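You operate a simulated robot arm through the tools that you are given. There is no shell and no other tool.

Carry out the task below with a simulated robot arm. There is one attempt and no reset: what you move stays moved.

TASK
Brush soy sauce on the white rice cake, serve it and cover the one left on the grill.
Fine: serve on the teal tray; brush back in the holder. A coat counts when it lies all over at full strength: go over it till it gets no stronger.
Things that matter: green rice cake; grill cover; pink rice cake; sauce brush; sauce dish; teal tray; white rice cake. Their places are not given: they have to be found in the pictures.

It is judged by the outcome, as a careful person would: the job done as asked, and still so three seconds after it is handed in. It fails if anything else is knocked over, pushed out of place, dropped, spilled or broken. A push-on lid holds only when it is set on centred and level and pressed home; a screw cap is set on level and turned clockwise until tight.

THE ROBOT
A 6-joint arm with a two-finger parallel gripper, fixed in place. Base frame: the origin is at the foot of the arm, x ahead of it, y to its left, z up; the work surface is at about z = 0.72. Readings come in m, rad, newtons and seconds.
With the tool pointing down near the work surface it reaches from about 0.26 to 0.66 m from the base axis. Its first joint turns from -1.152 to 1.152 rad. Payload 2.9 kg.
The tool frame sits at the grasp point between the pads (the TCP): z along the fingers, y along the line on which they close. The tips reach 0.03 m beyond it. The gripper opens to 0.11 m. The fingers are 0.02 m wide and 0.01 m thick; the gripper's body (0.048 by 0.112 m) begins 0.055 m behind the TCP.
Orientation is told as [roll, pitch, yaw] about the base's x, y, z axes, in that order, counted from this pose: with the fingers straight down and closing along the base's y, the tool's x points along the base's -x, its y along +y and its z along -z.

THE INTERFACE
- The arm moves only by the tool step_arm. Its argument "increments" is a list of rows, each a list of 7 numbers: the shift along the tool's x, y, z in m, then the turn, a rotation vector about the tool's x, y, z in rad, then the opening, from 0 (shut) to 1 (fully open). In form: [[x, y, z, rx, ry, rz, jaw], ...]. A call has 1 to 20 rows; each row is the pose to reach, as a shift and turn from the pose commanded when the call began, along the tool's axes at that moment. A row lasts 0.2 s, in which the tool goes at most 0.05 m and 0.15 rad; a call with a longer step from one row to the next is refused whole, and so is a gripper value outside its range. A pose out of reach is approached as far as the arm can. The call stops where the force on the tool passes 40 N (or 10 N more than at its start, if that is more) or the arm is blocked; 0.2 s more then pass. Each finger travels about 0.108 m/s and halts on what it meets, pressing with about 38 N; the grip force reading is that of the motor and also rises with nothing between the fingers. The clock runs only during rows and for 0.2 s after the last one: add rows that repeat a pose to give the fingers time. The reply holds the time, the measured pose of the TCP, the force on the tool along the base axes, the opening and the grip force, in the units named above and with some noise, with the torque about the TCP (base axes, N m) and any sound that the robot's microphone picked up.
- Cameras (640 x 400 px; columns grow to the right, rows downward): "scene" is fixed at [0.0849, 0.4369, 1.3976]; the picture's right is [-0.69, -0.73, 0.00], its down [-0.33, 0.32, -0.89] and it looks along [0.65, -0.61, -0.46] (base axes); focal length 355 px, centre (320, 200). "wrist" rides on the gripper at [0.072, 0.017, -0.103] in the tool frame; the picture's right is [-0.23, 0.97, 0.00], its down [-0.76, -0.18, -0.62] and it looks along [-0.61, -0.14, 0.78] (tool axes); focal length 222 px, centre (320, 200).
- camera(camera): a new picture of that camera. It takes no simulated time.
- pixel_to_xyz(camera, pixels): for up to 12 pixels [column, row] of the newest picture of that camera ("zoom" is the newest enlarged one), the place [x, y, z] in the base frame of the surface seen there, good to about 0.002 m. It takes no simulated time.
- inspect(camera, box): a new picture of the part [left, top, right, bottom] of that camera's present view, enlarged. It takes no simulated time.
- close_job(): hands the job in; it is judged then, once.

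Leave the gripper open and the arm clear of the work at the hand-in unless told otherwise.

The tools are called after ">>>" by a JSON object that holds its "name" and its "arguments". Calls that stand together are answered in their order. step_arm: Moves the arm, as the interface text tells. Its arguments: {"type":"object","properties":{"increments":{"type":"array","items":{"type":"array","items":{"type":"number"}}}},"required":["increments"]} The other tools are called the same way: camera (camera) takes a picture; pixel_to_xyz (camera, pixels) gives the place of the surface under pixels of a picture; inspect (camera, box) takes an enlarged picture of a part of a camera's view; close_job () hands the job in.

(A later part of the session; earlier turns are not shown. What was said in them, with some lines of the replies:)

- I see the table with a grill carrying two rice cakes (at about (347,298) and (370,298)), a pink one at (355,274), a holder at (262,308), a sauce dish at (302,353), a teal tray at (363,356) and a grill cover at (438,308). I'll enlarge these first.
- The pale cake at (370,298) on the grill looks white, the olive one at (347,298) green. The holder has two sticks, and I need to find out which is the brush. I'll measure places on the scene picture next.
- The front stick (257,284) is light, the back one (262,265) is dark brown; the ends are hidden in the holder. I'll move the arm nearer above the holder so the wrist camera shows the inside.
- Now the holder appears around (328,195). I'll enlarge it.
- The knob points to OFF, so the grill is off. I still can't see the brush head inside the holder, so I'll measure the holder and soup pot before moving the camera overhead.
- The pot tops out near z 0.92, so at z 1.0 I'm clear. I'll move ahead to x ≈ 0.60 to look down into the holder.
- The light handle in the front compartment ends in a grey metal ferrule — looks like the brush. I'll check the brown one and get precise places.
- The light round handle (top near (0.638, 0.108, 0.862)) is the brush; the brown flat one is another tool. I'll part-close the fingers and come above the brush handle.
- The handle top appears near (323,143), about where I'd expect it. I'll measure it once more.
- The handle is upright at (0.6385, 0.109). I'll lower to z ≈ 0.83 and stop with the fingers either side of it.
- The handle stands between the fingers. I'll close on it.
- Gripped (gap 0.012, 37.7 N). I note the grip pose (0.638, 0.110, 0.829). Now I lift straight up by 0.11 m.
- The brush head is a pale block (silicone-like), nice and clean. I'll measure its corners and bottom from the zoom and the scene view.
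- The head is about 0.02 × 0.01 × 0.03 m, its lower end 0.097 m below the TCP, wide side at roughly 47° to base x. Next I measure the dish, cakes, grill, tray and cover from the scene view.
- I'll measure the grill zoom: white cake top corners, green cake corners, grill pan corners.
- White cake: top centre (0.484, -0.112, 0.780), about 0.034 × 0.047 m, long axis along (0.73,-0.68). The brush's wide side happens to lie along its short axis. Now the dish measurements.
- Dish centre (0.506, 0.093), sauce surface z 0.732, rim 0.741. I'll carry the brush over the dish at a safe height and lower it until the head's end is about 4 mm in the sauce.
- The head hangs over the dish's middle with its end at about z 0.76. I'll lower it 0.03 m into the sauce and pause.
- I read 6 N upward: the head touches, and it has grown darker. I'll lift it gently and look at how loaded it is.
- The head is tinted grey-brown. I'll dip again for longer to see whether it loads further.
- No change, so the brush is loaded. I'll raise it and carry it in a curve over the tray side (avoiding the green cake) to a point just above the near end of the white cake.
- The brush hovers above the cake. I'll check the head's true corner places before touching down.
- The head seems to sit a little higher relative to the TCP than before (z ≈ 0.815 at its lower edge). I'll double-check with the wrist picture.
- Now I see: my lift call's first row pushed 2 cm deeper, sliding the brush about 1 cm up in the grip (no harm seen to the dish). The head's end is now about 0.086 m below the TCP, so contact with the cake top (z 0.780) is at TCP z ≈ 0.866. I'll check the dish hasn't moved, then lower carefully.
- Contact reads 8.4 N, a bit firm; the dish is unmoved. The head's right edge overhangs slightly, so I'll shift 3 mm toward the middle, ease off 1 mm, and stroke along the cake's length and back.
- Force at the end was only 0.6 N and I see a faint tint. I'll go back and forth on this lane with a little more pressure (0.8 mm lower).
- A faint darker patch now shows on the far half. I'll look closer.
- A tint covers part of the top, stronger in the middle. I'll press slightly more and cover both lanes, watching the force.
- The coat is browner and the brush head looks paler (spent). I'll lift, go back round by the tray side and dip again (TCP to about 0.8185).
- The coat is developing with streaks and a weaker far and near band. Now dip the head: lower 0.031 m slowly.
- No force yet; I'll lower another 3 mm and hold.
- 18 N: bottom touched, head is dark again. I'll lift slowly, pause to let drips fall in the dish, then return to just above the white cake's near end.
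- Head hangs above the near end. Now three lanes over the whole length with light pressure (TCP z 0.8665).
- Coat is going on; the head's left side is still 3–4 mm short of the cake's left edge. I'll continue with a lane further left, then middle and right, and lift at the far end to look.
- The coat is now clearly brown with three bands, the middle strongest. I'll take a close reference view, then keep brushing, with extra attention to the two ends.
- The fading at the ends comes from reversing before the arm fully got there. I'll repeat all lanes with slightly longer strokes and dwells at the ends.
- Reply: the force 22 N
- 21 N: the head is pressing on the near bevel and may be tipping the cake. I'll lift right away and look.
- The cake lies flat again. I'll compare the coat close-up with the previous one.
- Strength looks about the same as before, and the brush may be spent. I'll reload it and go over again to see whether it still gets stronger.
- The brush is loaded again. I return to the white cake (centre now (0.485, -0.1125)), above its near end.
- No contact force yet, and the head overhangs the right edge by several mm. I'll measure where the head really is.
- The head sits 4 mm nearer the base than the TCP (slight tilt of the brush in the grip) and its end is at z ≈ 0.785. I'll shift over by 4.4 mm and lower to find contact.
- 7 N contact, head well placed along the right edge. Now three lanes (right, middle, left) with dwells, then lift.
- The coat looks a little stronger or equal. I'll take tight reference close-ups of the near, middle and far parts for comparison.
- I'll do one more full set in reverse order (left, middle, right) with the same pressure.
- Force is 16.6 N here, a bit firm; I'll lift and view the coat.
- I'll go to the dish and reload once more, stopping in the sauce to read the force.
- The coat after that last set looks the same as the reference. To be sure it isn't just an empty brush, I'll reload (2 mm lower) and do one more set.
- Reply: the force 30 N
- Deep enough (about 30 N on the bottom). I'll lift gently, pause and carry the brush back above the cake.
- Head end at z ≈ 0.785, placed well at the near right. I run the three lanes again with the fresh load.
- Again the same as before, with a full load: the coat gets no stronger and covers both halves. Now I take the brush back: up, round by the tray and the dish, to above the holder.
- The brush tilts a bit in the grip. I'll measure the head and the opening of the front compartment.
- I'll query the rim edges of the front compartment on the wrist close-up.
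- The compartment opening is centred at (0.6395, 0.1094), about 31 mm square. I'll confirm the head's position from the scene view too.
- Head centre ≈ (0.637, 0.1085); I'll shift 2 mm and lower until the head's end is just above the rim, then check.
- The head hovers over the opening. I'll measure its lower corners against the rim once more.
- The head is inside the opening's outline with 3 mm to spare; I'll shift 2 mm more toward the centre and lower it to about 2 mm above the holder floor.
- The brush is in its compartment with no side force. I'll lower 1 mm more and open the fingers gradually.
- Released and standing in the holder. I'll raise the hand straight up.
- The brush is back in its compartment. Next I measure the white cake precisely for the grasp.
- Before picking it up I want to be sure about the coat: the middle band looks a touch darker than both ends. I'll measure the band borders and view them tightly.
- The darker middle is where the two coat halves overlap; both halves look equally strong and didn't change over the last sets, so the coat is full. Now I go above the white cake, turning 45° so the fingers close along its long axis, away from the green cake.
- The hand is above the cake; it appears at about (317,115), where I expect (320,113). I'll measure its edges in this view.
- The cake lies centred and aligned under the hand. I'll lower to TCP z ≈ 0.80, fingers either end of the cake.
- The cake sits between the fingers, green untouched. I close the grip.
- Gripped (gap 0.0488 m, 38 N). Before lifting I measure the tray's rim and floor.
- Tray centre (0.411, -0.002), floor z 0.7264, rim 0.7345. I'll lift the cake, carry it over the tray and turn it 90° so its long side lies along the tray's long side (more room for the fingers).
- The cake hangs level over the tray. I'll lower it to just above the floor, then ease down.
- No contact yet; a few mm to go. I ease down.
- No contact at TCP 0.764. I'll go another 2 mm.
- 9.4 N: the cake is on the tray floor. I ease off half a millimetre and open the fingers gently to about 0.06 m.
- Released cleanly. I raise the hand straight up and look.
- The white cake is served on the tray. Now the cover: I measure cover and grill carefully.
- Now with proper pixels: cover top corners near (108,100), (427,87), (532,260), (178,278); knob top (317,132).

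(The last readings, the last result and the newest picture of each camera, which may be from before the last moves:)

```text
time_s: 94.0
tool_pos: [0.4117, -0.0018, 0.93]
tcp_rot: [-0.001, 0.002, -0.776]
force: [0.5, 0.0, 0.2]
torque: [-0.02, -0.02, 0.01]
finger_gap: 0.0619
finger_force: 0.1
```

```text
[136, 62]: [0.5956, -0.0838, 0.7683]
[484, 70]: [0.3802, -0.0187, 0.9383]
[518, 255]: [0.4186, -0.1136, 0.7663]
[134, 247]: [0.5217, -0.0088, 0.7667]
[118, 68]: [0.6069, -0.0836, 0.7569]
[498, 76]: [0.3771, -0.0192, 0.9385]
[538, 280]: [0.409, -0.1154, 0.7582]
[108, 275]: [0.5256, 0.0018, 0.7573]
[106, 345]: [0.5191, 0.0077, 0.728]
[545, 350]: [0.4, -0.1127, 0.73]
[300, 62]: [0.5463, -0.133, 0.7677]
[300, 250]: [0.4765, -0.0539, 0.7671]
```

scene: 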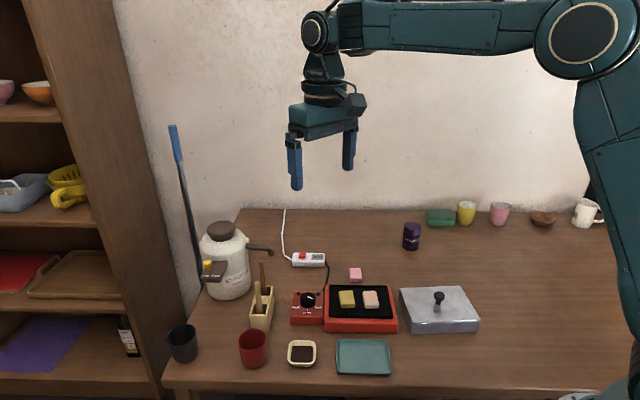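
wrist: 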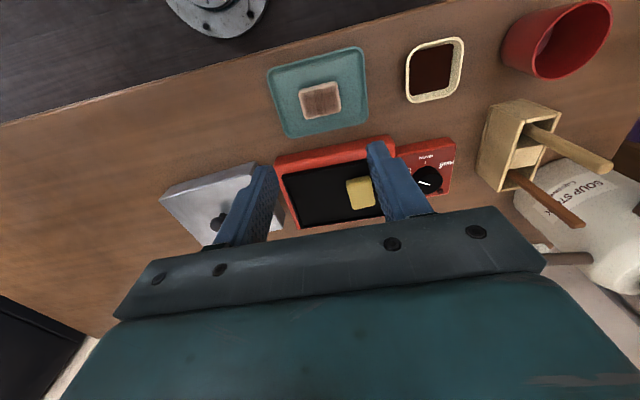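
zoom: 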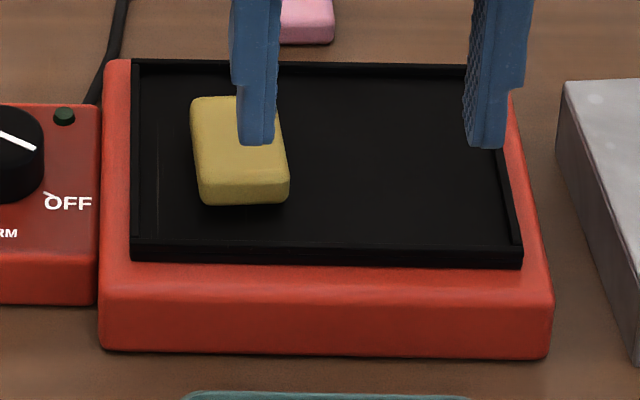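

Cover: top centre (0.368, -0.236), long axis at ≈ 50.1°, about 0.16 × 0.114 m, knob top z 0.790. Grill: centre (0.508, -0.099), axis ≈ 45.3°. So the cover has to turn about 5° clockwise. First I move above the knob and look with the wrist camera.

>>> {"name": "step_arm", "arguments": {"increments": [[-0.0219, -0.0328, 0, 0, 0, 0, 0.56], [-0.0438, -0.0656, 0, 0, 0, 0, 0.56], [-0.0657, -0.0984, 0, 0, 0, 0, 0.56], [-0.0876, -0.1312, 0, 0, 0, 0, 0.56], [-0.1095, -0.164, 0, 0, 0, 0, 0.56], [-0.1314, -0.1968, 0, 0, 0, 0, 0.56], [-0.1314, -0.1968, 0, 0, 0, 0, 0.56]]}}

>>> {"name": "camera", "arguments": {"camera": "wrist"}}

>>> {"name": "camera", "arguments": {"camera": "scene"}}

```text
time_s: 95.6
tool_pos: [0.3665, -0.2334, 0.9341]
tcp_rot: [-0.001, -0.001, -0.776]
force: [-0.3, -0.4, 0.7]
torque: [0.01, 0.04, 0.01]
finger_gap: 0.0616
finger_force: 0.0
```

```text
taken
```

wrist: 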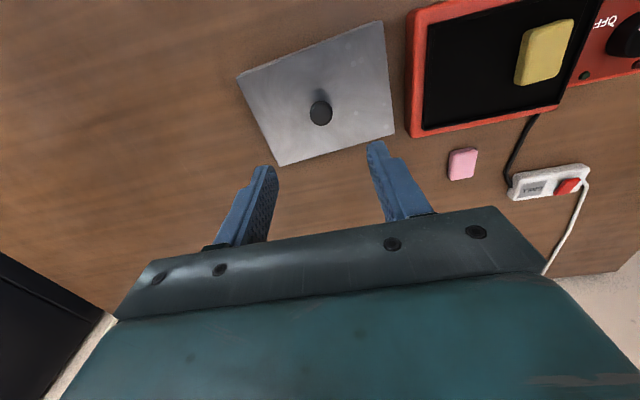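

```text
taken
```

scene: 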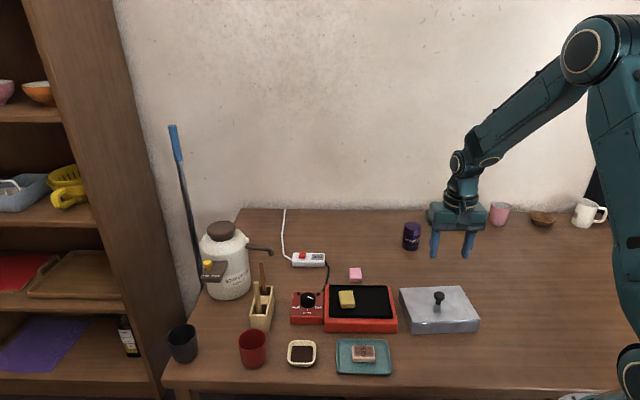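

Both cover and grill are visible from above. I'll measure their corners in close-ups.

>>> {"name": "inspect", "arguments": {"camera": "wrist", "box": [225, 10, 405, 175]}}

>>> {"name": "pixel_to_xyz", "arguments": {"camera": "wrist", "pixels": [[239, 79], [379, 23], [392, 134], [280, 163], [320, 112], [310, 112], [331, 112], [320, 103], [320, 122], [320, 90]]}}

>>> {"name": "inspect", "arguments": {"camera": "wrist", "box": [395, 0, 600, 145]}}

```text
2.42 times, centred on (315, 92) of wrist
```

zoom: 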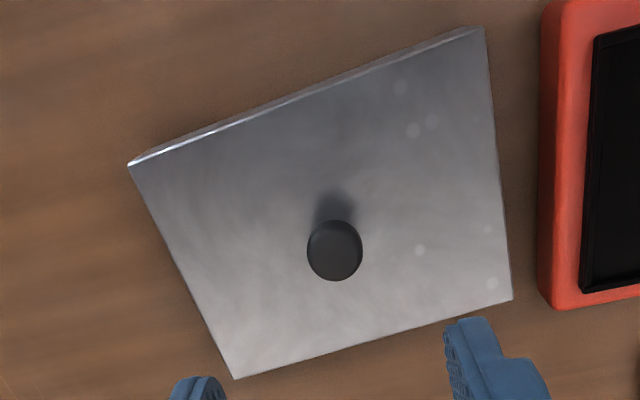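

```text
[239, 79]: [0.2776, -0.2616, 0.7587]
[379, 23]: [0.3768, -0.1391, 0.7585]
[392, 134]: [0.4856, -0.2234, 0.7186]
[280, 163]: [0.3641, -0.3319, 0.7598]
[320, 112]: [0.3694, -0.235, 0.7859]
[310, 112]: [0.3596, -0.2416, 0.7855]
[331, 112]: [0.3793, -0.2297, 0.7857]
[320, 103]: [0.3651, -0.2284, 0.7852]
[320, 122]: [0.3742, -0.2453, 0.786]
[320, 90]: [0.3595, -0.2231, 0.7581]
```

```text
2.76 times, centred on (498, 72) of wrist
```

zoom: 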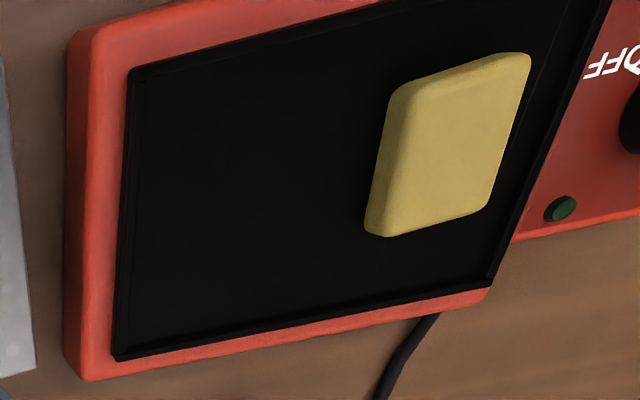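

I'll query precise rim points on the grill zoom and the last cover corner.

>>> {"name": "pixel_to_xyz", "arguments": {"camera": "zoom", "pixels": [[131, 75], [119, 352], [486, 284], [125, 220], [300, 320], [260, 38], [545, 150], [90, 40], [88, 372], [482, 297], [140, 340], [147, 85]]}}

>>> {"name": "pixel_to_xyz", "arguments": {"camera": "wrist", "pixels": [[391, 130], [281, 162], [241, 79], [380, 24], [388, 80], [262, 122], [335, 147], [310, 51], [320, 112]]}}

```text
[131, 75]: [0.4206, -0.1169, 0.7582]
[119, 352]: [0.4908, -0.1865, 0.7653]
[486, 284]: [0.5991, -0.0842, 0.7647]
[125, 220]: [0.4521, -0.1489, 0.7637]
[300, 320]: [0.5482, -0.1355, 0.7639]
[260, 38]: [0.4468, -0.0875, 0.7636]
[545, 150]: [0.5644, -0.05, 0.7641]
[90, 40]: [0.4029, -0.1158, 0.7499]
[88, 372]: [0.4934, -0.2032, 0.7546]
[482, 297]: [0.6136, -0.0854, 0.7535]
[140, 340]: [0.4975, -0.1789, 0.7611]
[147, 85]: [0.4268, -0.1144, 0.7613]
```

```text
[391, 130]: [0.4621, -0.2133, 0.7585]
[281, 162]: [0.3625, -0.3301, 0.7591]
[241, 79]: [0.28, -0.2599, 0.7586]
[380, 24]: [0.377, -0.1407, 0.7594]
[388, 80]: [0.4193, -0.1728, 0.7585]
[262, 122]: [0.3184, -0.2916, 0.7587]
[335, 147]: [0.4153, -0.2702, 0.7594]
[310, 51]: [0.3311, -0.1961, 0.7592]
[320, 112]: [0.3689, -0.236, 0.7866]
```

Cover and knob share the centre ≈ (0.369, -0.236); cover axis ≈ 49.8°, grill axis ≈ 45.1°, grill centre ≈ (0.508, -0.0995). I'll lower the open fingers around the knob (TCP z 0.796, tips 4 mm above the cover).

>>> {"name": "step_arm", "arguments": {"increments": [[-0.0015, 0.0013, 0.03, 0, 0, 0, 0.56], [-0.0015, 0.0013, 0.06, 0, 0, 0, 0.56], [-0.0015, 0.0013, 0.09, 0, 0, 0, 0.56], [-0.0015, 0.0013, 0.12, 0, 0, 0, 0.56], [-0.0015, 0.0013, 0.1345, 0, 0, 0, 0.56], [-0.0015, 0.0013, 0.1345, 0, 0, 0, 0.56]]}}

>>> {"name": "camera", "arguments": {"camera": "wrist"}}

>>> {"name": "inspect", "arguments": {"camera": "scene", "box": [385, 245, 495, 345]}}

```text
time_s: 97.0
tool_pos: [0.3669, -0.2323, 0.7972]
tcp_rot: [0.002, 0.0, -0.779]
force: [-0.1, -0.7, 0.3]
torque: [0.03, -0.02, -0.01]
finger_gap: 0.0616
finger_force: 0.1
```

```text
taken
```

wrist: 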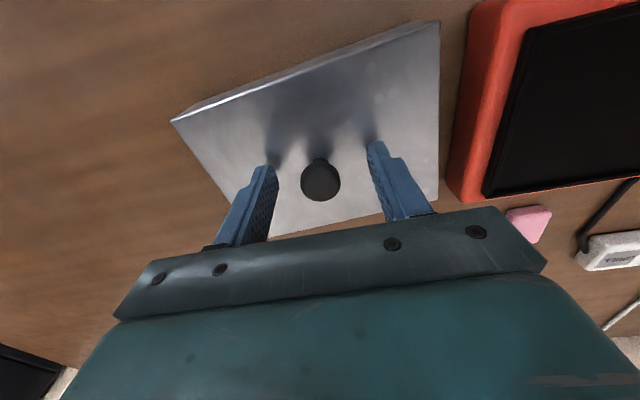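

```text
4.00 times, centred on (440, 295) of scene
```

zoom: 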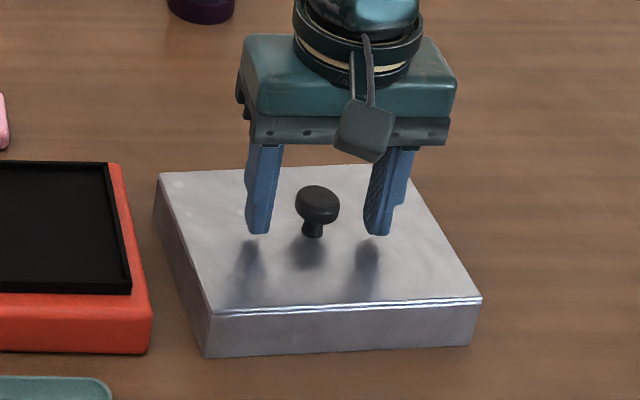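

The knob is centred between the fingers at (320,180). I close on it.

>>> {"name": "step_arm", "arguments": {"increments": [[0, 0, 0, 0, 0, 0, 0.4], [0, 0, 0, 0, 0, 0, 0.28], [0, 0, 0, 0, 0, 0, 0.16], [0, 0, 0, 0, 0, 0, 0.08], [0, 0, 0, 0, 0, 0, 0.08], [0, 0, 0, 0, 0, 0, 0.08]]}}

>>> {"name": "inspect", "arguments": {"camera": "scene", "box": [385, 245, 495, 345]}}

```text
time_s: 98.4
tool_pos: [0.3677, -0.2326, 0.7977]
tcp_rot: [0.0, 0.0, -0.776]
force: [-0.3, -0.3, -0.2]
torque: [0.0, 0.01, -0.04]
finger_gap: 0.0248
finger_force: 38.2
```

```text
4.00 times, centred on (440, 295) of scene
```

zoom: 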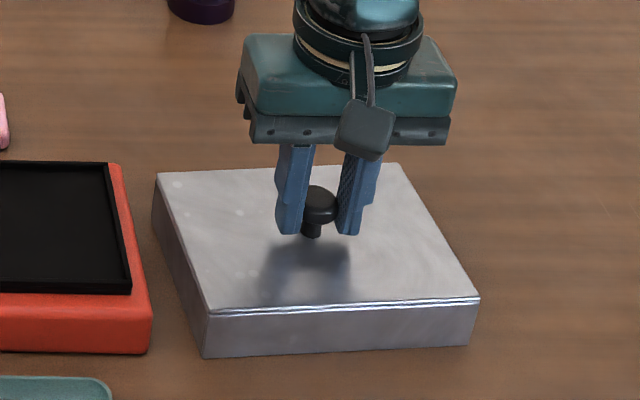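

Knob gripped (0.0248 m, 38 N). I lift 3 cm and check it comes up level.

>>> {"name": "step_arm", "arguments": {"increments": [[0, 0, -0.005, 0, 0, 0, 0.08], [0, 0, -0.015, 0, 0, 0, 0.08], [0, 0, -0.03, 0, 0, 0, 0.08], [0, 0, -0.03, 0, 0, 0, 0.08]]}}

>>> {"name": "inspect", "arguments": {"camera": "scene", "box": [385, 225, 495, 345]}}

>>> {"name": "camera", "arguments": {"camera": "wrist"}}

```text
time_s: 99.4
tool_pos: [0.3679, -0.2332, 0.8296]
tcp_rot: [0.0, 0.0, -0.778]
force: [0.5, 0.4, -1.5]
torque: [0.0, -0.01, -0.01]
finger_gap: 0.0246
finger_force: 38.4
```

```text
3.33 times, centred on (440, 285) of scene
```

zoom: 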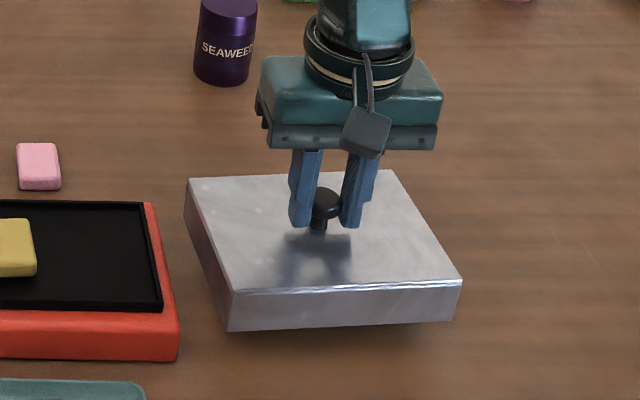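

```text
taken
```

wrist: 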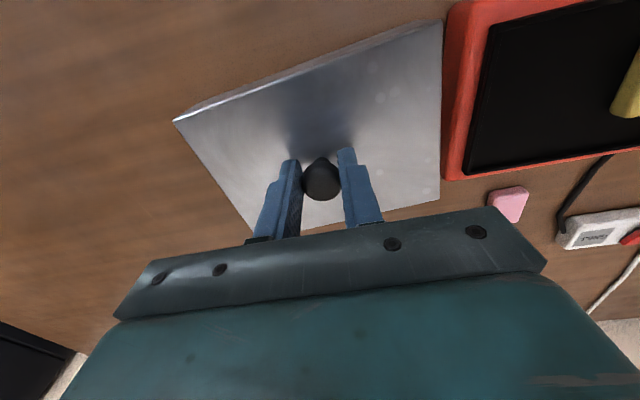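

It's light and comes up level. I raise it further and carry it over the grill while turning it 0.082 rad clockwise.

>>> {"name": "step_arm", "arguments": {"increments": [[0, 0, -0.03, 0, 0, 0, 0.08], [0, 0, -0.062, 0, 0, 0, 0.08], [-0.0007, 0.0325, -0.062, 0, 0, 0.014, 0.08], [-0.0014, 0.0649, -0.062, 0, 0, 0.027, 0.08], [-0.0021, 0.0974, -0.062, 0, 0, 0.041, 0.08], [-0.0028, 0.1299, -0.062, 0, 0, 0.055, 0.08], [-0.0035, 0.1623, -0.062, 0, 0, 0.068, 0.08], [-0.0042, 0.1948, -0.062, 0, 0, 0.082, 0.08], [-0.0042, 0.1948, -0.062, 0, 0, 0.082, 0.08], [-0.0042, 0.1948, -0.062, 0, 0, 0.082, 0.08]]}}

>>> {"name": "inspect", "arguments": {"camera": "scene", "box": [300, 230, 420, 345]}}

>>> {"name": "camera", "arguments": {"camera": "wrist"}}

```text
time_s: 101.6
tool_pos: [0.507, -0.0986, 0.8923]
tcp_rot: [0.001, 0.0, -0.858]
force: [0.5, 0.0, -1.7]
torque: [-0.03, -0.01, -0.02]
finger_gap: 0.0245
finger_force: 38.0
```

```text
3.48 times, centred on (360, 288) of scene
```

zoom: 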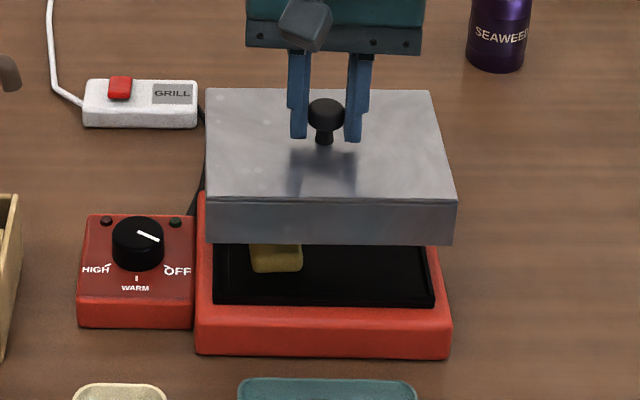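

```text
taken
```

wrist: 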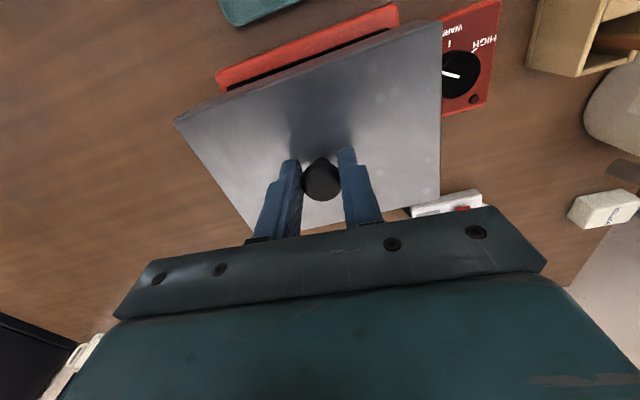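

The cover hovers above the grill. I'll measure cover corners in an enlarged scene view.

>>> {"name": "inspect", "arguments": {"camera": "scene", "box": [320, 245, 400, 335]}}

>>> {"name": "pixel_to_xyz", "arguments": {"camera": "scene", "pixels": [[321, 260], [390, 260], [396, 288], [321, 287], [321, 299], [396, 300], [358, 287], [358, 299], [353, 263]]}}

```text
4.44 times, centred on (360, 290) of scene
```

zoom: 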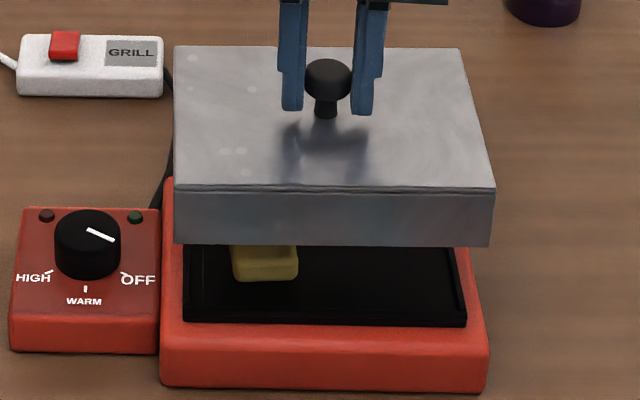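

```text
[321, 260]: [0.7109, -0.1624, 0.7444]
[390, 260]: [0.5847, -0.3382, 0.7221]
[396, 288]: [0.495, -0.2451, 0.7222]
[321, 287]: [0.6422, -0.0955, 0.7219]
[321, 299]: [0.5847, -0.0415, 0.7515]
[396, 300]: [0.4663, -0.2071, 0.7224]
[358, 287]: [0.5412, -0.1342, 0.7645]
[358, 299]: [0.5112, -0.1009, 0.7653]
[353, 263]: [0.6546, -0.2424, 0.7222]
```

I'll query from the zoom itself (the plain scene picture was older).

>>> {"name": "pixel_to_xyz", "arguments": {"camera": "zoom", "pixels": [[177, 50], [457, 52], [490, 183], [178, 183], [180, 238], [487, 240], [327, 80], [330, 183], [315, 50], [188, 312], [463, 318], [335, 240]]}}

>>> {"name": "pixel_to_xyz", "arguments": {"camera": "wrist", "pixels": [[179, 121], [438, 25], [437, 192], [255, 225], [440, 100], [300, 75], [210, 170], [320, 190]]}}

```text
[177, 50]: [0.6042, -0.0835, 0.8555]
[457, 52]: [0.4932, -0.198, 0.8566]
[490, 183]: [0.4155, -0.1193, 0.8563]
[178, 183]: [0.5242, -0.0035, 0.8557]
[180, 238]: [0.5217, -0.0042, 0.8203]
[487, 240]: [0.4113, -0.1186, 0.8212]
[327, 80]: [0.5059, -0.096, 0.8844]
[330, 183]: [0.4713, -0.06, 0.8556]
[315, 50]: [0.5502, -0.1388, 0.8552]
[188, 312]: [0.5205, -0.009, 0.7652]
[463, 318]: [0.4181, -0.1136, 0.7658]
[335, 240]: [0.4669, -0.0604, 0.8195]
```

```text
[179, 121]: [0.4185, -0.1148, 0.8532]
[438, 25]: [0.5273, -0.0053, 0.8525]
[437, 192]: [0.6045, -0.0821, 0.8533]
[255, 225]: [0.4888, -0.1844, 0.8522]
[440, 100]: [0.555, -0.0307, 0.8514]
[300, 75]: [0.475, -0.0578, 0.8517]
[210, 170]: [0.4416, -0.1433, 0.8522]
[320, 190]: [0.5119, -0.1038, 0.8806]
```

Cover and grill axes now agree within about 0.3°. The cover looks ~1.5–2 mm too far toward the back; I'll correct that and lower it to about 8 mm above the pan rim, then compare margins.

>>> {"name": "step_arm", "arguments": {"increments": [[0.0015, 0, 0.01, 0, 0, 0, 0.08], [0.0015, 0, 0.025, 0, 0, 0, 0.08], [0.0015, 0, 0.038, 0, 0, 0, 0.08], [0.0015, 0, 0.045, 0, 0, 0, 0.08], [0.0015, 0, 0.045, 0, 0, 0, 0.08]]}}

>>> {"name": "inspect", "arguments": {"camera": "scene", "box": [315, 265, 405, 340]}}

>>> {"name": "camera", "arguments": {"camera": "wrist"}}

```text
time_s: 102.8
tool_pos: [0.5073, -0.0984, 0.8456]
tcp_rot: [-0.001, -0.001, -0.86]
force: [-0.5, 0.3, -2.2]
torque: [0.06, 0.03, -0.02]
finger_gap: 0.0247
finger_force: 38.0
```

```text
5.33 times, centred on (360, 302) of scene
```

zoom: 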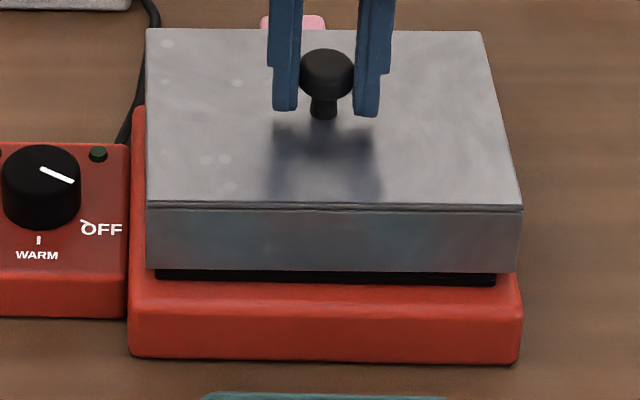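

```text
taken
```

wrist: 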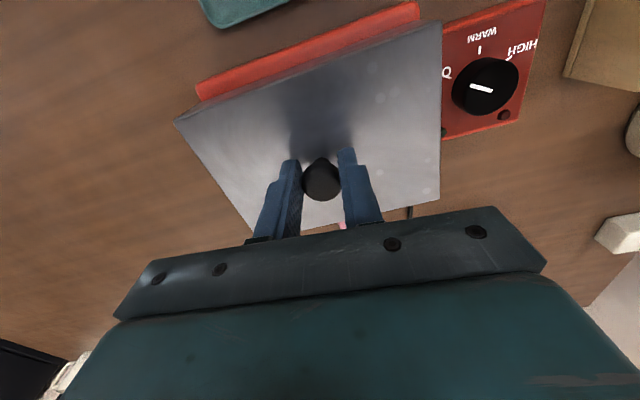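

By the image, the cover's near edge spans columns ≈ 328–397.5 while the pan spans 329–393, so it may sit a few mm too far right. I'll zoom in on both near corners to be exact.

>>> {"name": "inspect", "arguments": {"camera": "scene", "box": [315, 300, 345, 330]}}

>>> {"name": "inspect", "arguments": {"camera": "scene", "box": [380, 300, 410, 330]}}

```text
13.33 times, centred on (330, 315) of scene
```

zoom: 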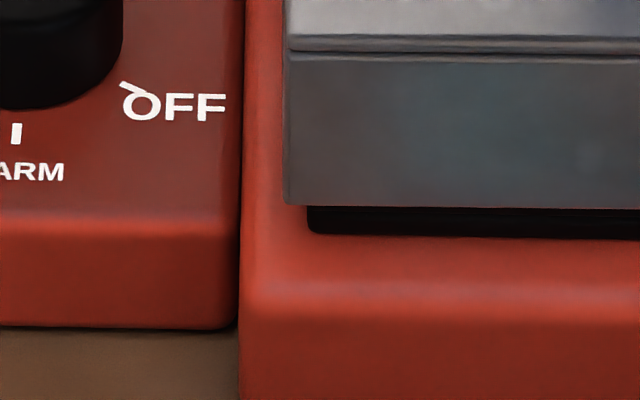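

```text
13.33 times, centred on (395, 315) of scene
```

zoom: 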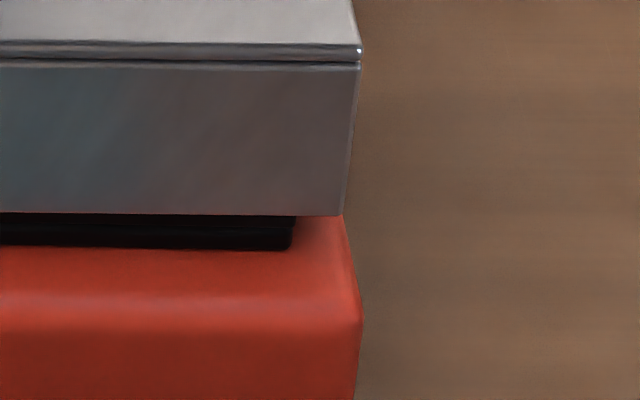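

Margins: 1.7 px on the left against 3.6 px on the right, so I shift 2 mm left (+tool y). Near-side margin looks right. Then I lower by 6 mm — past the rim if it fits.

>>> {"name": "step_arm", "arguments": {"increments": [[0, 0.002, 0, 0, 0, 0, 0.08], [0, 0.002, 0, 0, 0, 0, 0.08], [0, 0.002, 0.002, 0, 0, 0, 0.08], [0, 0.002, 0.004, 0, 0, 0, 0.08], [0, 0.002, 0.006, 0, 0, 0, 0.08], [0, 0.002, 0.006, 0, 0, 0, 0.08]]}}

>>> {"name": "inspect", "arguments": {"camera": "scene", "box": [315, 300, 345, 330]}}

>>> {"name": "inspect", "arguments": {"camera": "scene", "box": [380, 300, 410, 330]}}

```text
time_s: 104.2
tool_pos: [0.5091, -0.0962, 0.8408]
tcp_rot: [0.002, -0.006, -0.859]
force: [5.7, -6.8, 20.1]
torque: [0.4, 0.34, 0.01]
finger_gap: 0.0247
finger_force: 38.0
```

```text
13.33 times, centred on (330, 315) of scene
```

zoom: 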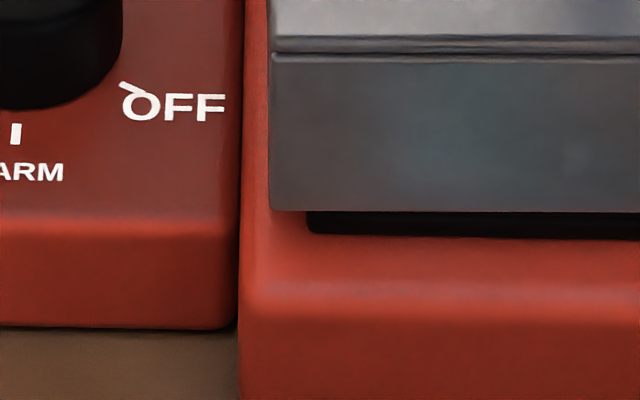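

```text
13.33 times, centred on (395, 315) of scene
```

zoom: 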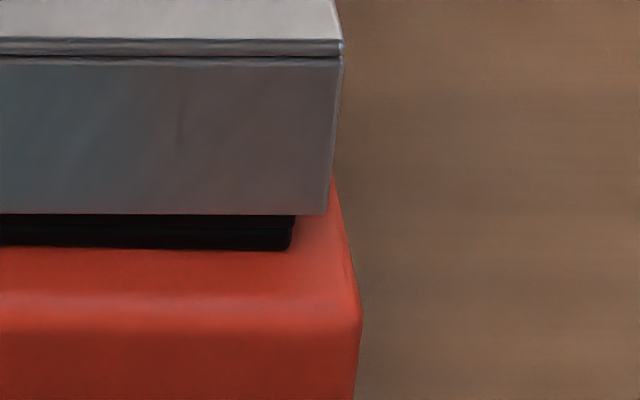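

20 N with the torque saying only the near wall is bearing on something, so the near wall sits on the near rim: the cover must go toward the near side. I raise 6 mm and look at it again.

>>> {"name": "step_arm", "arguments": {"increments": [[0, 0, -0.003, 0, 0, 0, 0.08], [0, 0, -0.008, 0, 0, 0, 0.08], [0, 0, -0.008, 0, 0, 0, 0.08]]}}

>>> {"name": "inspect", "arguments": {"camera": "scene", "box": [315, 260, 405, 340]}}

>>> {"name": "camera", "arguments": {"camera": "wrist"}}

```text
time_s: 105.0
tool_pos: [0.5082, -0.0947, 0.848]
tcp_rot: [-0.003, 0.004, -0.857]
force: [-0.1, -0.1, -1.6]
torque: [0.02, 0.03, -0.01]
finger_gap: 0.0249
finger_force: 38.2
```

```text
5.00 times, centred on (360, 300) of scene
```

zoom: 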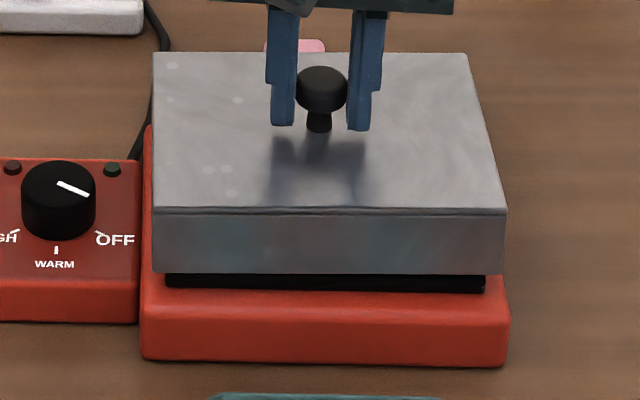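

```text
taken
```

wrist: 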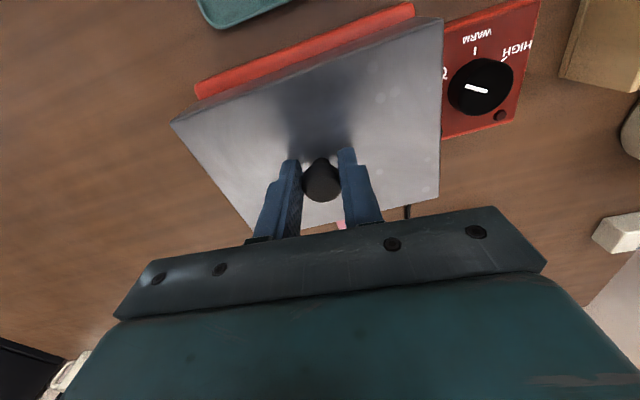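

I'll check whether the cover is still level in the grip by measuring its corner heights.

>>> {"name": "inspect", "arguments": {"camera": "scene", "box": [315, 260, 405, 340]}}

>>> {"name": "pixel_to_xyz", "arguments": {"camera": "zoom", "pixels": [[158, 58], [463, 58], [500, 202], [160, 202], [330, 202], [400, 57], [160, 265], [495, 266], [330, 268], [480, 130], [157, 130], [240, 57]]}}

>>> {"name": "pixel_to_xyz", "arguments": {"camera": "wrist", "pixels": [[178, 121], [438, 24], [436, 190], [300, 75], [440, 100], [210, 165], [250, 220], [330, 120]]}}

```text
5.00 times, centred on (360, 300) of scene
```

zoom: 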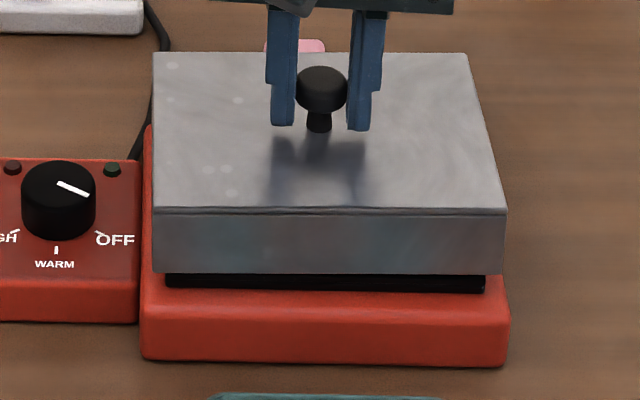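

```text
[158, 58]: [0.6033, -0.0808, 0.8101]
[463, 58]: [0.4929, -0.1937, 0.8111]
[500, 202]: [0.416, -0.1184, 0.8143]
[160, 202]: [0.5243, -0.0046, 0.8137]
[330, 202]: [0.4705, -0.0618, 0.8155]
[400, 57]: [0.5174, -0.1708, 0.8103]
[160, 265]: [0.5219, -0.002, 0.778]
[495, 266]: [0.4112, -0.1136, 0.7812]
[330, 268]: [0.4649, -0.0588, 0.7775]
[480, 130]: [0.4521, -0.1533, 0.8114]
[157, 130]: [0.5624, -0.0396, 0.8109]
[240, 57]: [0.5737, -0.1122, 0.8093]
```

```text
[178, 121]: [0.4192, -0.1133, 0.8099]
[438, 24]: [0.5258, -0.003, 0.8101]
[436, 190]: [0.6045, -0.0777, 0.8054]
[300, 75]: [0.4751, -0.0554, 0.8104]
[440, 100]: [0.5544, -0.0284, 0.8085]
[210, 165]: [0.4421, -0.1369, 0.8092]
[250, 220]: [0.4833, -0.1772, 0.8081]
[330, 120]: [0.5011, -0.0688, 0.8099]
```

The press tilted the cover about 2° (near side up), confirming the near wall met the near rim. I'll zoom on the gap between cover edge and pan to judge how far to move.

>>> {"name": "inspect", "arguments": {"camera": "scene", "box": [345, 305, 375, 325]}}

>>> {"name": "inspect", "arguments": {"camera": "wrist", "box": [165, 0, 455, 140]}}

```text
16.00 times, centred on (360, 315) of scene
```

zoom: 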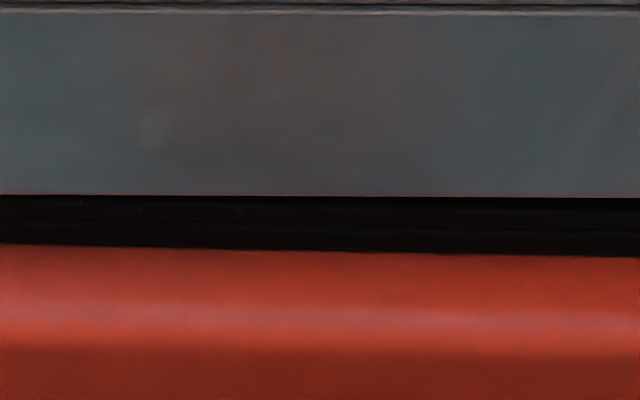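

```text
2.21 times, centred on (310, 70) of wrist
```

zoom: 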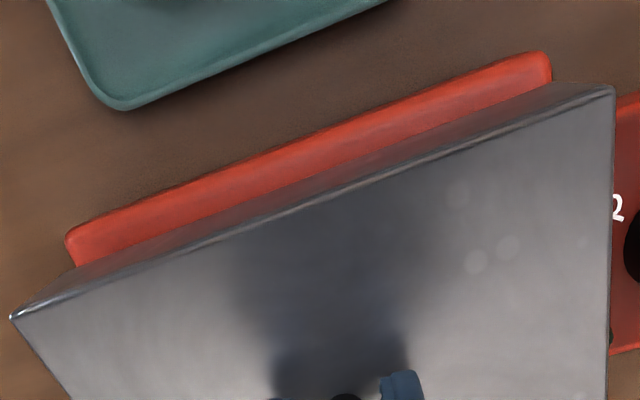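

The near face needs about 2 mm more room. I'll re-level the cover with a 0.036 rad tilt of the tool (near side down) and shift 1.8 mm toward the near side, staying above the rim, then check.

>>> {"name": "step_arm", "arguments": {"increments": [[0.0009, 0, 0, 0, -0.018, 0, 0.08], [0.0018, -0.0001, 0, 0, -0.036, 0, 0.08], [0.0018, -0.0001, 0, 0, -0.036, 0, 0.08]]}}

>>> {"name": "inspect", "arguments": {"camera": "scene", "box": [315, 260, 405, 340]}}

>>> {"name": "pixel_to_xyz", "arguments": {"camera": "zoom", "pixels": [[158, 58], [463, 58], [500, 202], [160, 202], [330, 202], [400, 60], [240, 60], [330, 160], [420, 200], [220, 200], [450, 62], [200, 62]]}}

```text
time_s: 105.8
tool_pos: [0.5083, -0.0939, 0.8456]
tcp_rot: [0.002, -0.037, -0.86]
force: [-0.1, -0.8, -2.5]
torque: [0.02, -0.02, -0.03]
finger_gap: 0.0247
finger_force: 38.3
```

```text
5.00 times, centred on (360, 300) of scene
```

zoom: 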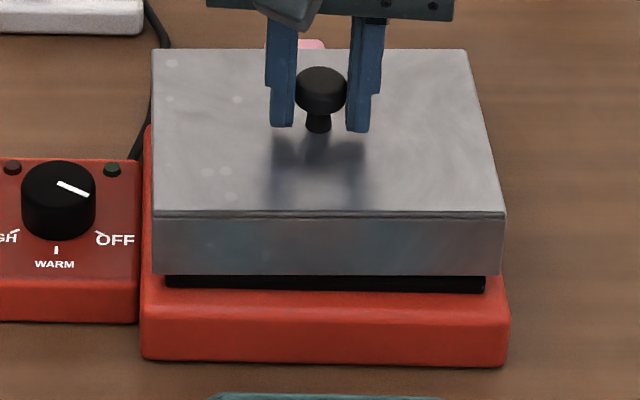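

```text
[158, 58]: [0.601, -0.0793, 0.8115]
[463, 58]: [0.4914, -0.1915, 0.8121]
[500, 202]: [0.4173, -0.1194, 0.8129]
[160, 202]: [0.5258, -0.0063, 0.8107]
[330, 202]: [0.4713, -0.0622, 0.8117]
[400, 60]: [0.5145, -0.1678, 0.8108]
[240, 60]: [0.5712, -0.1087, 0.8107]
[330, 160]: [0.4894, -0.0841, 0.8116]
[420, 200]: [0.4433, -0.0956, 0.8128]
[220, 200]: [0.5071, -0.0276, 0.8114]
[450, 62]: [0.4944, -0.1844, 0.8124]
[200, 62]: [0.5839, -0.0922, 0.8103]
```

The cover is level again. By the edges it still sits ~2.4 mm too far back (cover about 0.119 m deep, pan 0.1075 m). I shift 2.3 mm nearer and lower 6 mm gently.

>>> {"name": "step_arm", "arguments": {"increments": [[0.0023, -0.0002, 0, 0, 0, 0, 0.08], [0.0023, -0.0002, 0, 0, 0, 0, 0.08], [0.0024, -0.0002, 0.002, 0, 0, 0, 0.08], [0.0025, -0.0002, 0.004, 0, 0, 0, 0.08], [0.0025, -0.0002, 0.006, 0, 0, 0, 0.08], [0.0025, -0.0002, 0.006, 0, 0, 0, 0.08]]}}

>>> {"name": "inspect", "arguments": {"camera": "scene", "box": [315, 260, 405, 340]}}

```text
time_s: 107.2
tool_pos: [0.5041, -0.0931, 0.8423]
tcp_rot: [0.0, -0.035, -0.858]
force: [-0.1, -0.2, -0.9]
torque: [0.02, 0.0, 0.02]
finger_gap: 0.0247
finger_force: 38.7
```

```text
5.00 times, centred on (360, 300) of scene
```

zoom: 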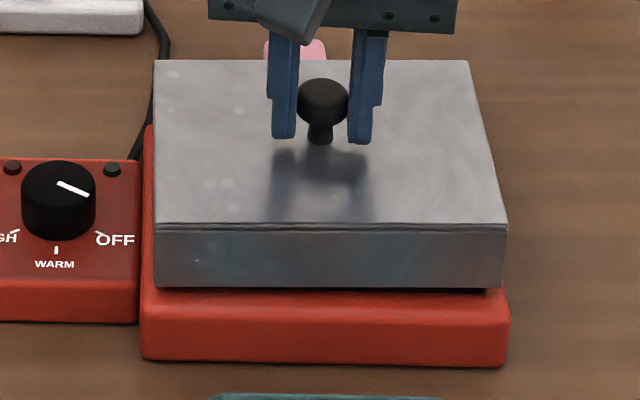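

No contact force now: the walls pass over the rim. I continue lowering about 8 mm until it seats on the frame.

>>> {"name": "step_arm", "arguments": {"increments": [[0.0001, 0, 0.002, 0, 0, 0, 0.08], [0.0002, 0, 0.004, 0, 0, 0, 0.08], [0.0002, 0, 0.006, 0, 0, 0, 0.08], [0.0002, 0, 0.006, 0, 0, 0, 0.08]]}}

>>> {"name": "inspect", "arguments": {"camera": "scene", "box": [315, 260, 405, 340]}}

```text
time_s: 108.2
tool_pos: [0.5051, -0.0931, 0.8332]
tcp_rot: [0.0, -0.036, -0.86]
force: [0.3, 0.0, -1.7]
torque: [0.0, -0.02, 0.04]
finger_gap: 0.0246
finger_force: 38.2
```

```text
5.00 times, centred on (360, 300) of scene
```

zoom: 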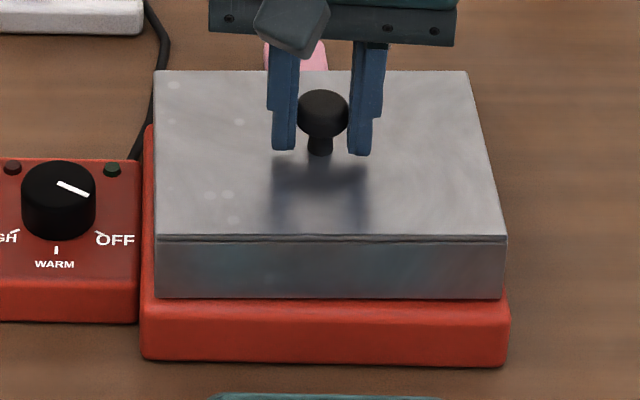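

Still free at bottom ≈ 0.7585. I go on in small steps.

>>> {"name": "step_arm", "arguments": {"increments": [[0, 0, 0.001, 0, 0, 0, 0.08], [0.0001, 0, 0.002, 0, 0, 0, 0.08], [0.0001, 0, 0.003, 0, 0, 0, 0.08], [0.0001, 0, 0.003, 0, 0, 0, 0.08]]}}

>>> {"name": "inspect", "arguments": {"camera": "scene", "box": [315, 260, 405, 340]}}

```text
time_s: 109.2
tool_pos: [0.5048, -0.0933, 0.831]
tcp_rot: [0.002, -0.037, -0.858]
force: [-3.1, -1.9, 13.7]
torque: [0.59, 0.62, -0.01]
finger_gap: 0.0247
finger_force: 38.4
```

```text
5.00 times, centred on (360, 300) of scene
```

zoom: 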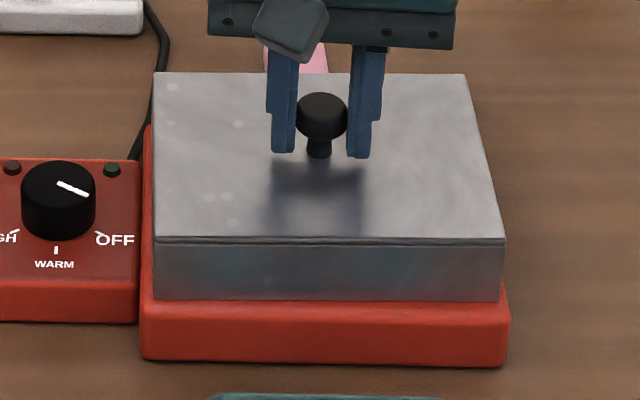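

Seated contact: 13.7 N, first along the near wall. I ease off 1 mm and open the fingers slowly to let it settle.

>>> {"name": "step_arm", "arguments": {"increments": [[0, 0, -0.001, 0, 0, 0, 0.08], [0, 0, -0.001, 0, 0, 0, 0.24], [0, 0, -0.001, 0, 0, 0, 0.3], [0, 0, -0.001, 0, 0, 0, 0.4], [0, 0, -0.001, 0, 0, 0, 0.5], [0, 0, -0.001, 0, 0, 0, 0.5]]}}

>>> {"name": "inspect", "arguments": {"camera": "scene", "box": [315, 260, 405, 340]}}

>>> {"name": "pixel_to_xyz", "arguments": {"camera": "zoom", "pixels": [[160, 82], [460, 82], [496, 230], [162, 230], [330, 230], [320, 110], [420, 85], [200, 85], [330, 190], [162, 292], [496, 293]]}}

```text
time_s: 110.6
tool_pos: [0.5043, -0.0936, 0.833]
tcp_rot: [0.001, -0.038, -0.859]
force: [-0.5, 0.2, -0.1]
torque: [0.05, 0.04, 0.01]
finger_gap: 0.055
finger_force: 0.1
```

```text
5.00 times, centred on (360, 300) of scene
```

zoom: 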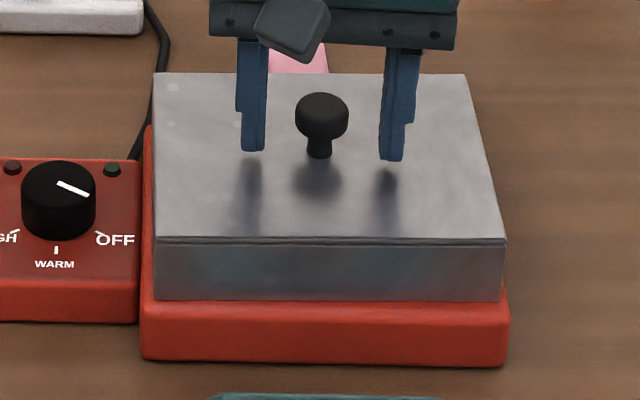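

```text
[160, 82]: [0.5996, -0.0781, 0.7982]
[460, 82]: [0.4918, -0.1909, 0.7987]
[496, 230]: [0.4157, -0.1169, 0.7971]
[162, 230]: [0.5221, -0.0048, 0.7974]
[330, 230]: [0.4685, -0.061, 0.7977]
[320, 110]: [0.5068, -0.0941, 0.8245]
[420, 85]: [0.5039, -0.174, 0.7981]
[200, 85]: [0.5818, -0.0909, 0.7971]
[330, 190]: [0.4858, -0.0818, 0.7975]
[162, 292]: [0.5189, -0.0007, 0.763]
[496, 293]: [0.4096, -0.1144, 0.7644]
```

The cover lies level (top z 0.797–0.799 all round), meaning its rim is down on the frame at 0.757. I raise the hand clear, undoing the small tilt.

>>> {"name": "step_arm", "arguments": {"increments": [[0, 0, -0.02, 0, 0, 0, 0.5], [0, 0, -0.05, 0, 0, 0, 0.55], [0, 0, -0.09, 0, 0.018, 0, 0.6], [0, 0, -0.13, 0, 0.036, 0, 0.6], [0, 0, -0.16, 0, 0.036, 0, 0.6]]}}

>>> {"name": "camera", "arguments": {"camera": "scene"}}

>>> {"name": "camera", "arguments": {"camera": "wrist"}}

>>> {"name": "inspect", "arguments": {"camera": "scene", "box": [300, 250, 420, 385]}}

```text
time_s: 111.8
tool_pos: [0.5018, -0.0881, 0.991]
tcp_rot: [0.0, 0.0, -0.856]
force: [0.2, -0.3, 1.3]
torque: [0.03, 0.03, -0.01]
finger_gap: 0.066
finger_force: 0.0
```

```text
taken
```

scene: 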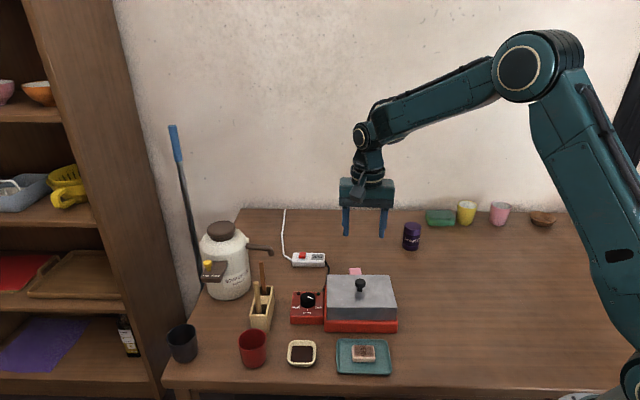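

```text
taken
```

wrist: 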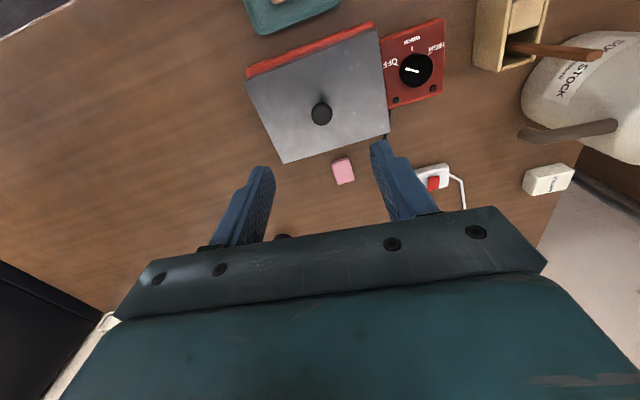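

```text
2.96 times, centred on (360, 318) of scene
```

zoom: 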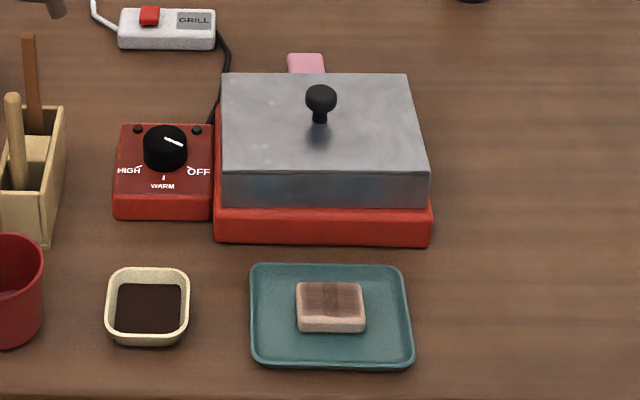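

Cover on, cake served, brush in its holder. Let me take a last close look at the coat on the served cake and at the holder.

>>> {"name": "inspect", "arguments": {"camera": "scene", "box": [348, 342, 378, 366]}}

>>> {"name": "inspect", "arguments": {"camera": "scene", "box": [235, 255, 300, 340]}}

>>> {"name": "pixel_to_xyz", "arguments": {"camera": "scene", "pixels": [[355, 271], [302, 354], [253, 345], [363, 350]]}}

```text
16.00 times, centred on (363, 354) of scene
```

zoom: 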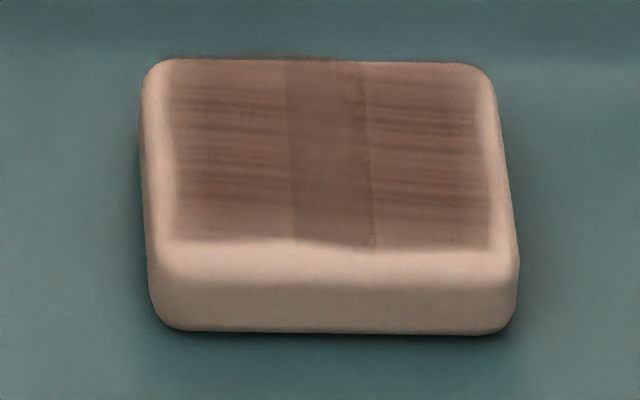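

```text
4.71 times, centred on (268, 298) of scene
```

zoom: 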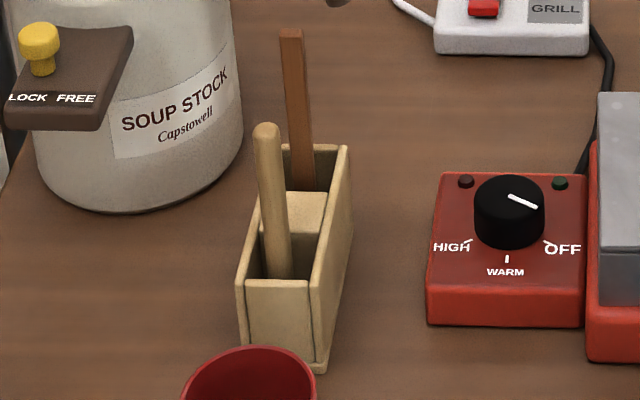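

```text
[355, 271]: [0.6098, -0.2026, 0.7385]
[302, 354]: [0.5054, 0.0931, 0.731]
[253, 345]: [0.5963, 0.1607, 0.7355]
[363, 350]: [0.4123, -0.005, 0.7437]
```

The coat is two equal, evenly dark halves covering the whole top; the brush stands in its compartment; the pink cake, dish and cups haven't moved. I'll bring the arm up and clear with the gripper open.

>>> {"name": "step_arm", "arguments": {"increments": [[0, 0, -0.04, 0, 0, -0.1, 0.8], [0, 0, -0.08, 0, 0, -0.22, 1], [0, 0, -0.12, 0, 0, -0.34, 1], [0, 0, -0.15, 0, 0, -0.46, 1], [0, 0, -0.17, 0, 0, -0.58, 1], [0, 0, -0.17, 0, 0, -0.7, 1], [0, 0, -0.17, 0, 0, -0.82, 1], [0, 0, -0.17, 0, 0, -0.856, 1], [0, 0, -0.17, 0, 0, -0.856, 1]]}}

>>> {"name": "camera", "arguments": {"camera": "scene"}}

>>> {"name": "camera", "arguments": {"camera": "wrist"}}

```text
time_s: 113.8
tool_pos: [0.5018, -0.0882, 1.1621]
tcp_rot: [0.001, 0.0, 0.0]
force: [-0.6, -0.4, -0.1]
torque: [0.0, -0.01, 0.01]
finger_gap: 0.1099
finger_force: 0.1
```

```text
taken
```

scene: 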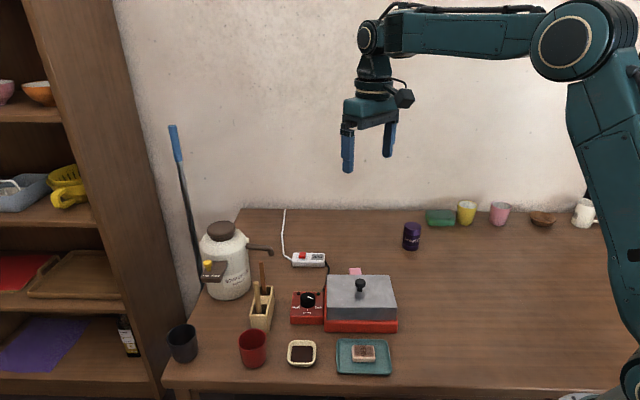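

```text
taken
```

wrist: 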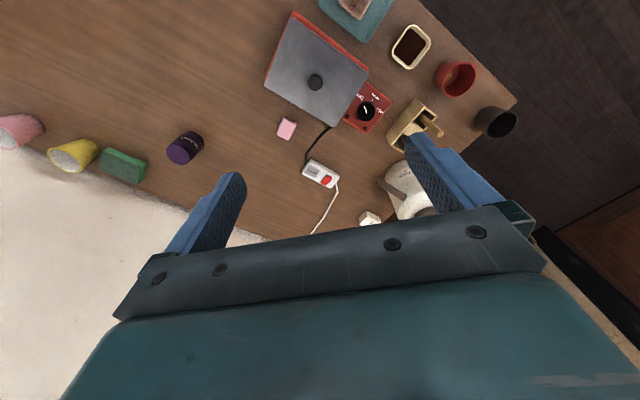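

Everything is in place: the sauced white cake on the teal tray, the green one under the cover on the grill, the brush in its holder, the gripper open and the arm clear. I hand the job in.

>>> {"name": "close_job", "arguments": {}}

```text
The job is handed in.
```

The white rice cake is brushed with soy sauce and served on the teal tray. The green one is under the cover on the grill, and the brush is back in its holder.

- **Coat:** I brushed it in several rounds, dipping the brush four times. The last rounds, including one with a freshly dipped brush, made it no darker. A slightly darker band runs across the middle where the two halves of the coat overlap.
- **Cover:** My first try at setting it down caught on the near rim of the pan. I lifted it, levelled and re-centred it, and it then went down onto the grill frame. All four corners measured level.
- **Brush:** I pushed it too hard into the sauce dish once, and it slid about 1 cm up in the gripper. The dish did not move and I saw no spill.
- **Everything else:** In the last pictures the pink rice cake, cups, dish and pot were where they started. The arm is clear and the gripper is open.
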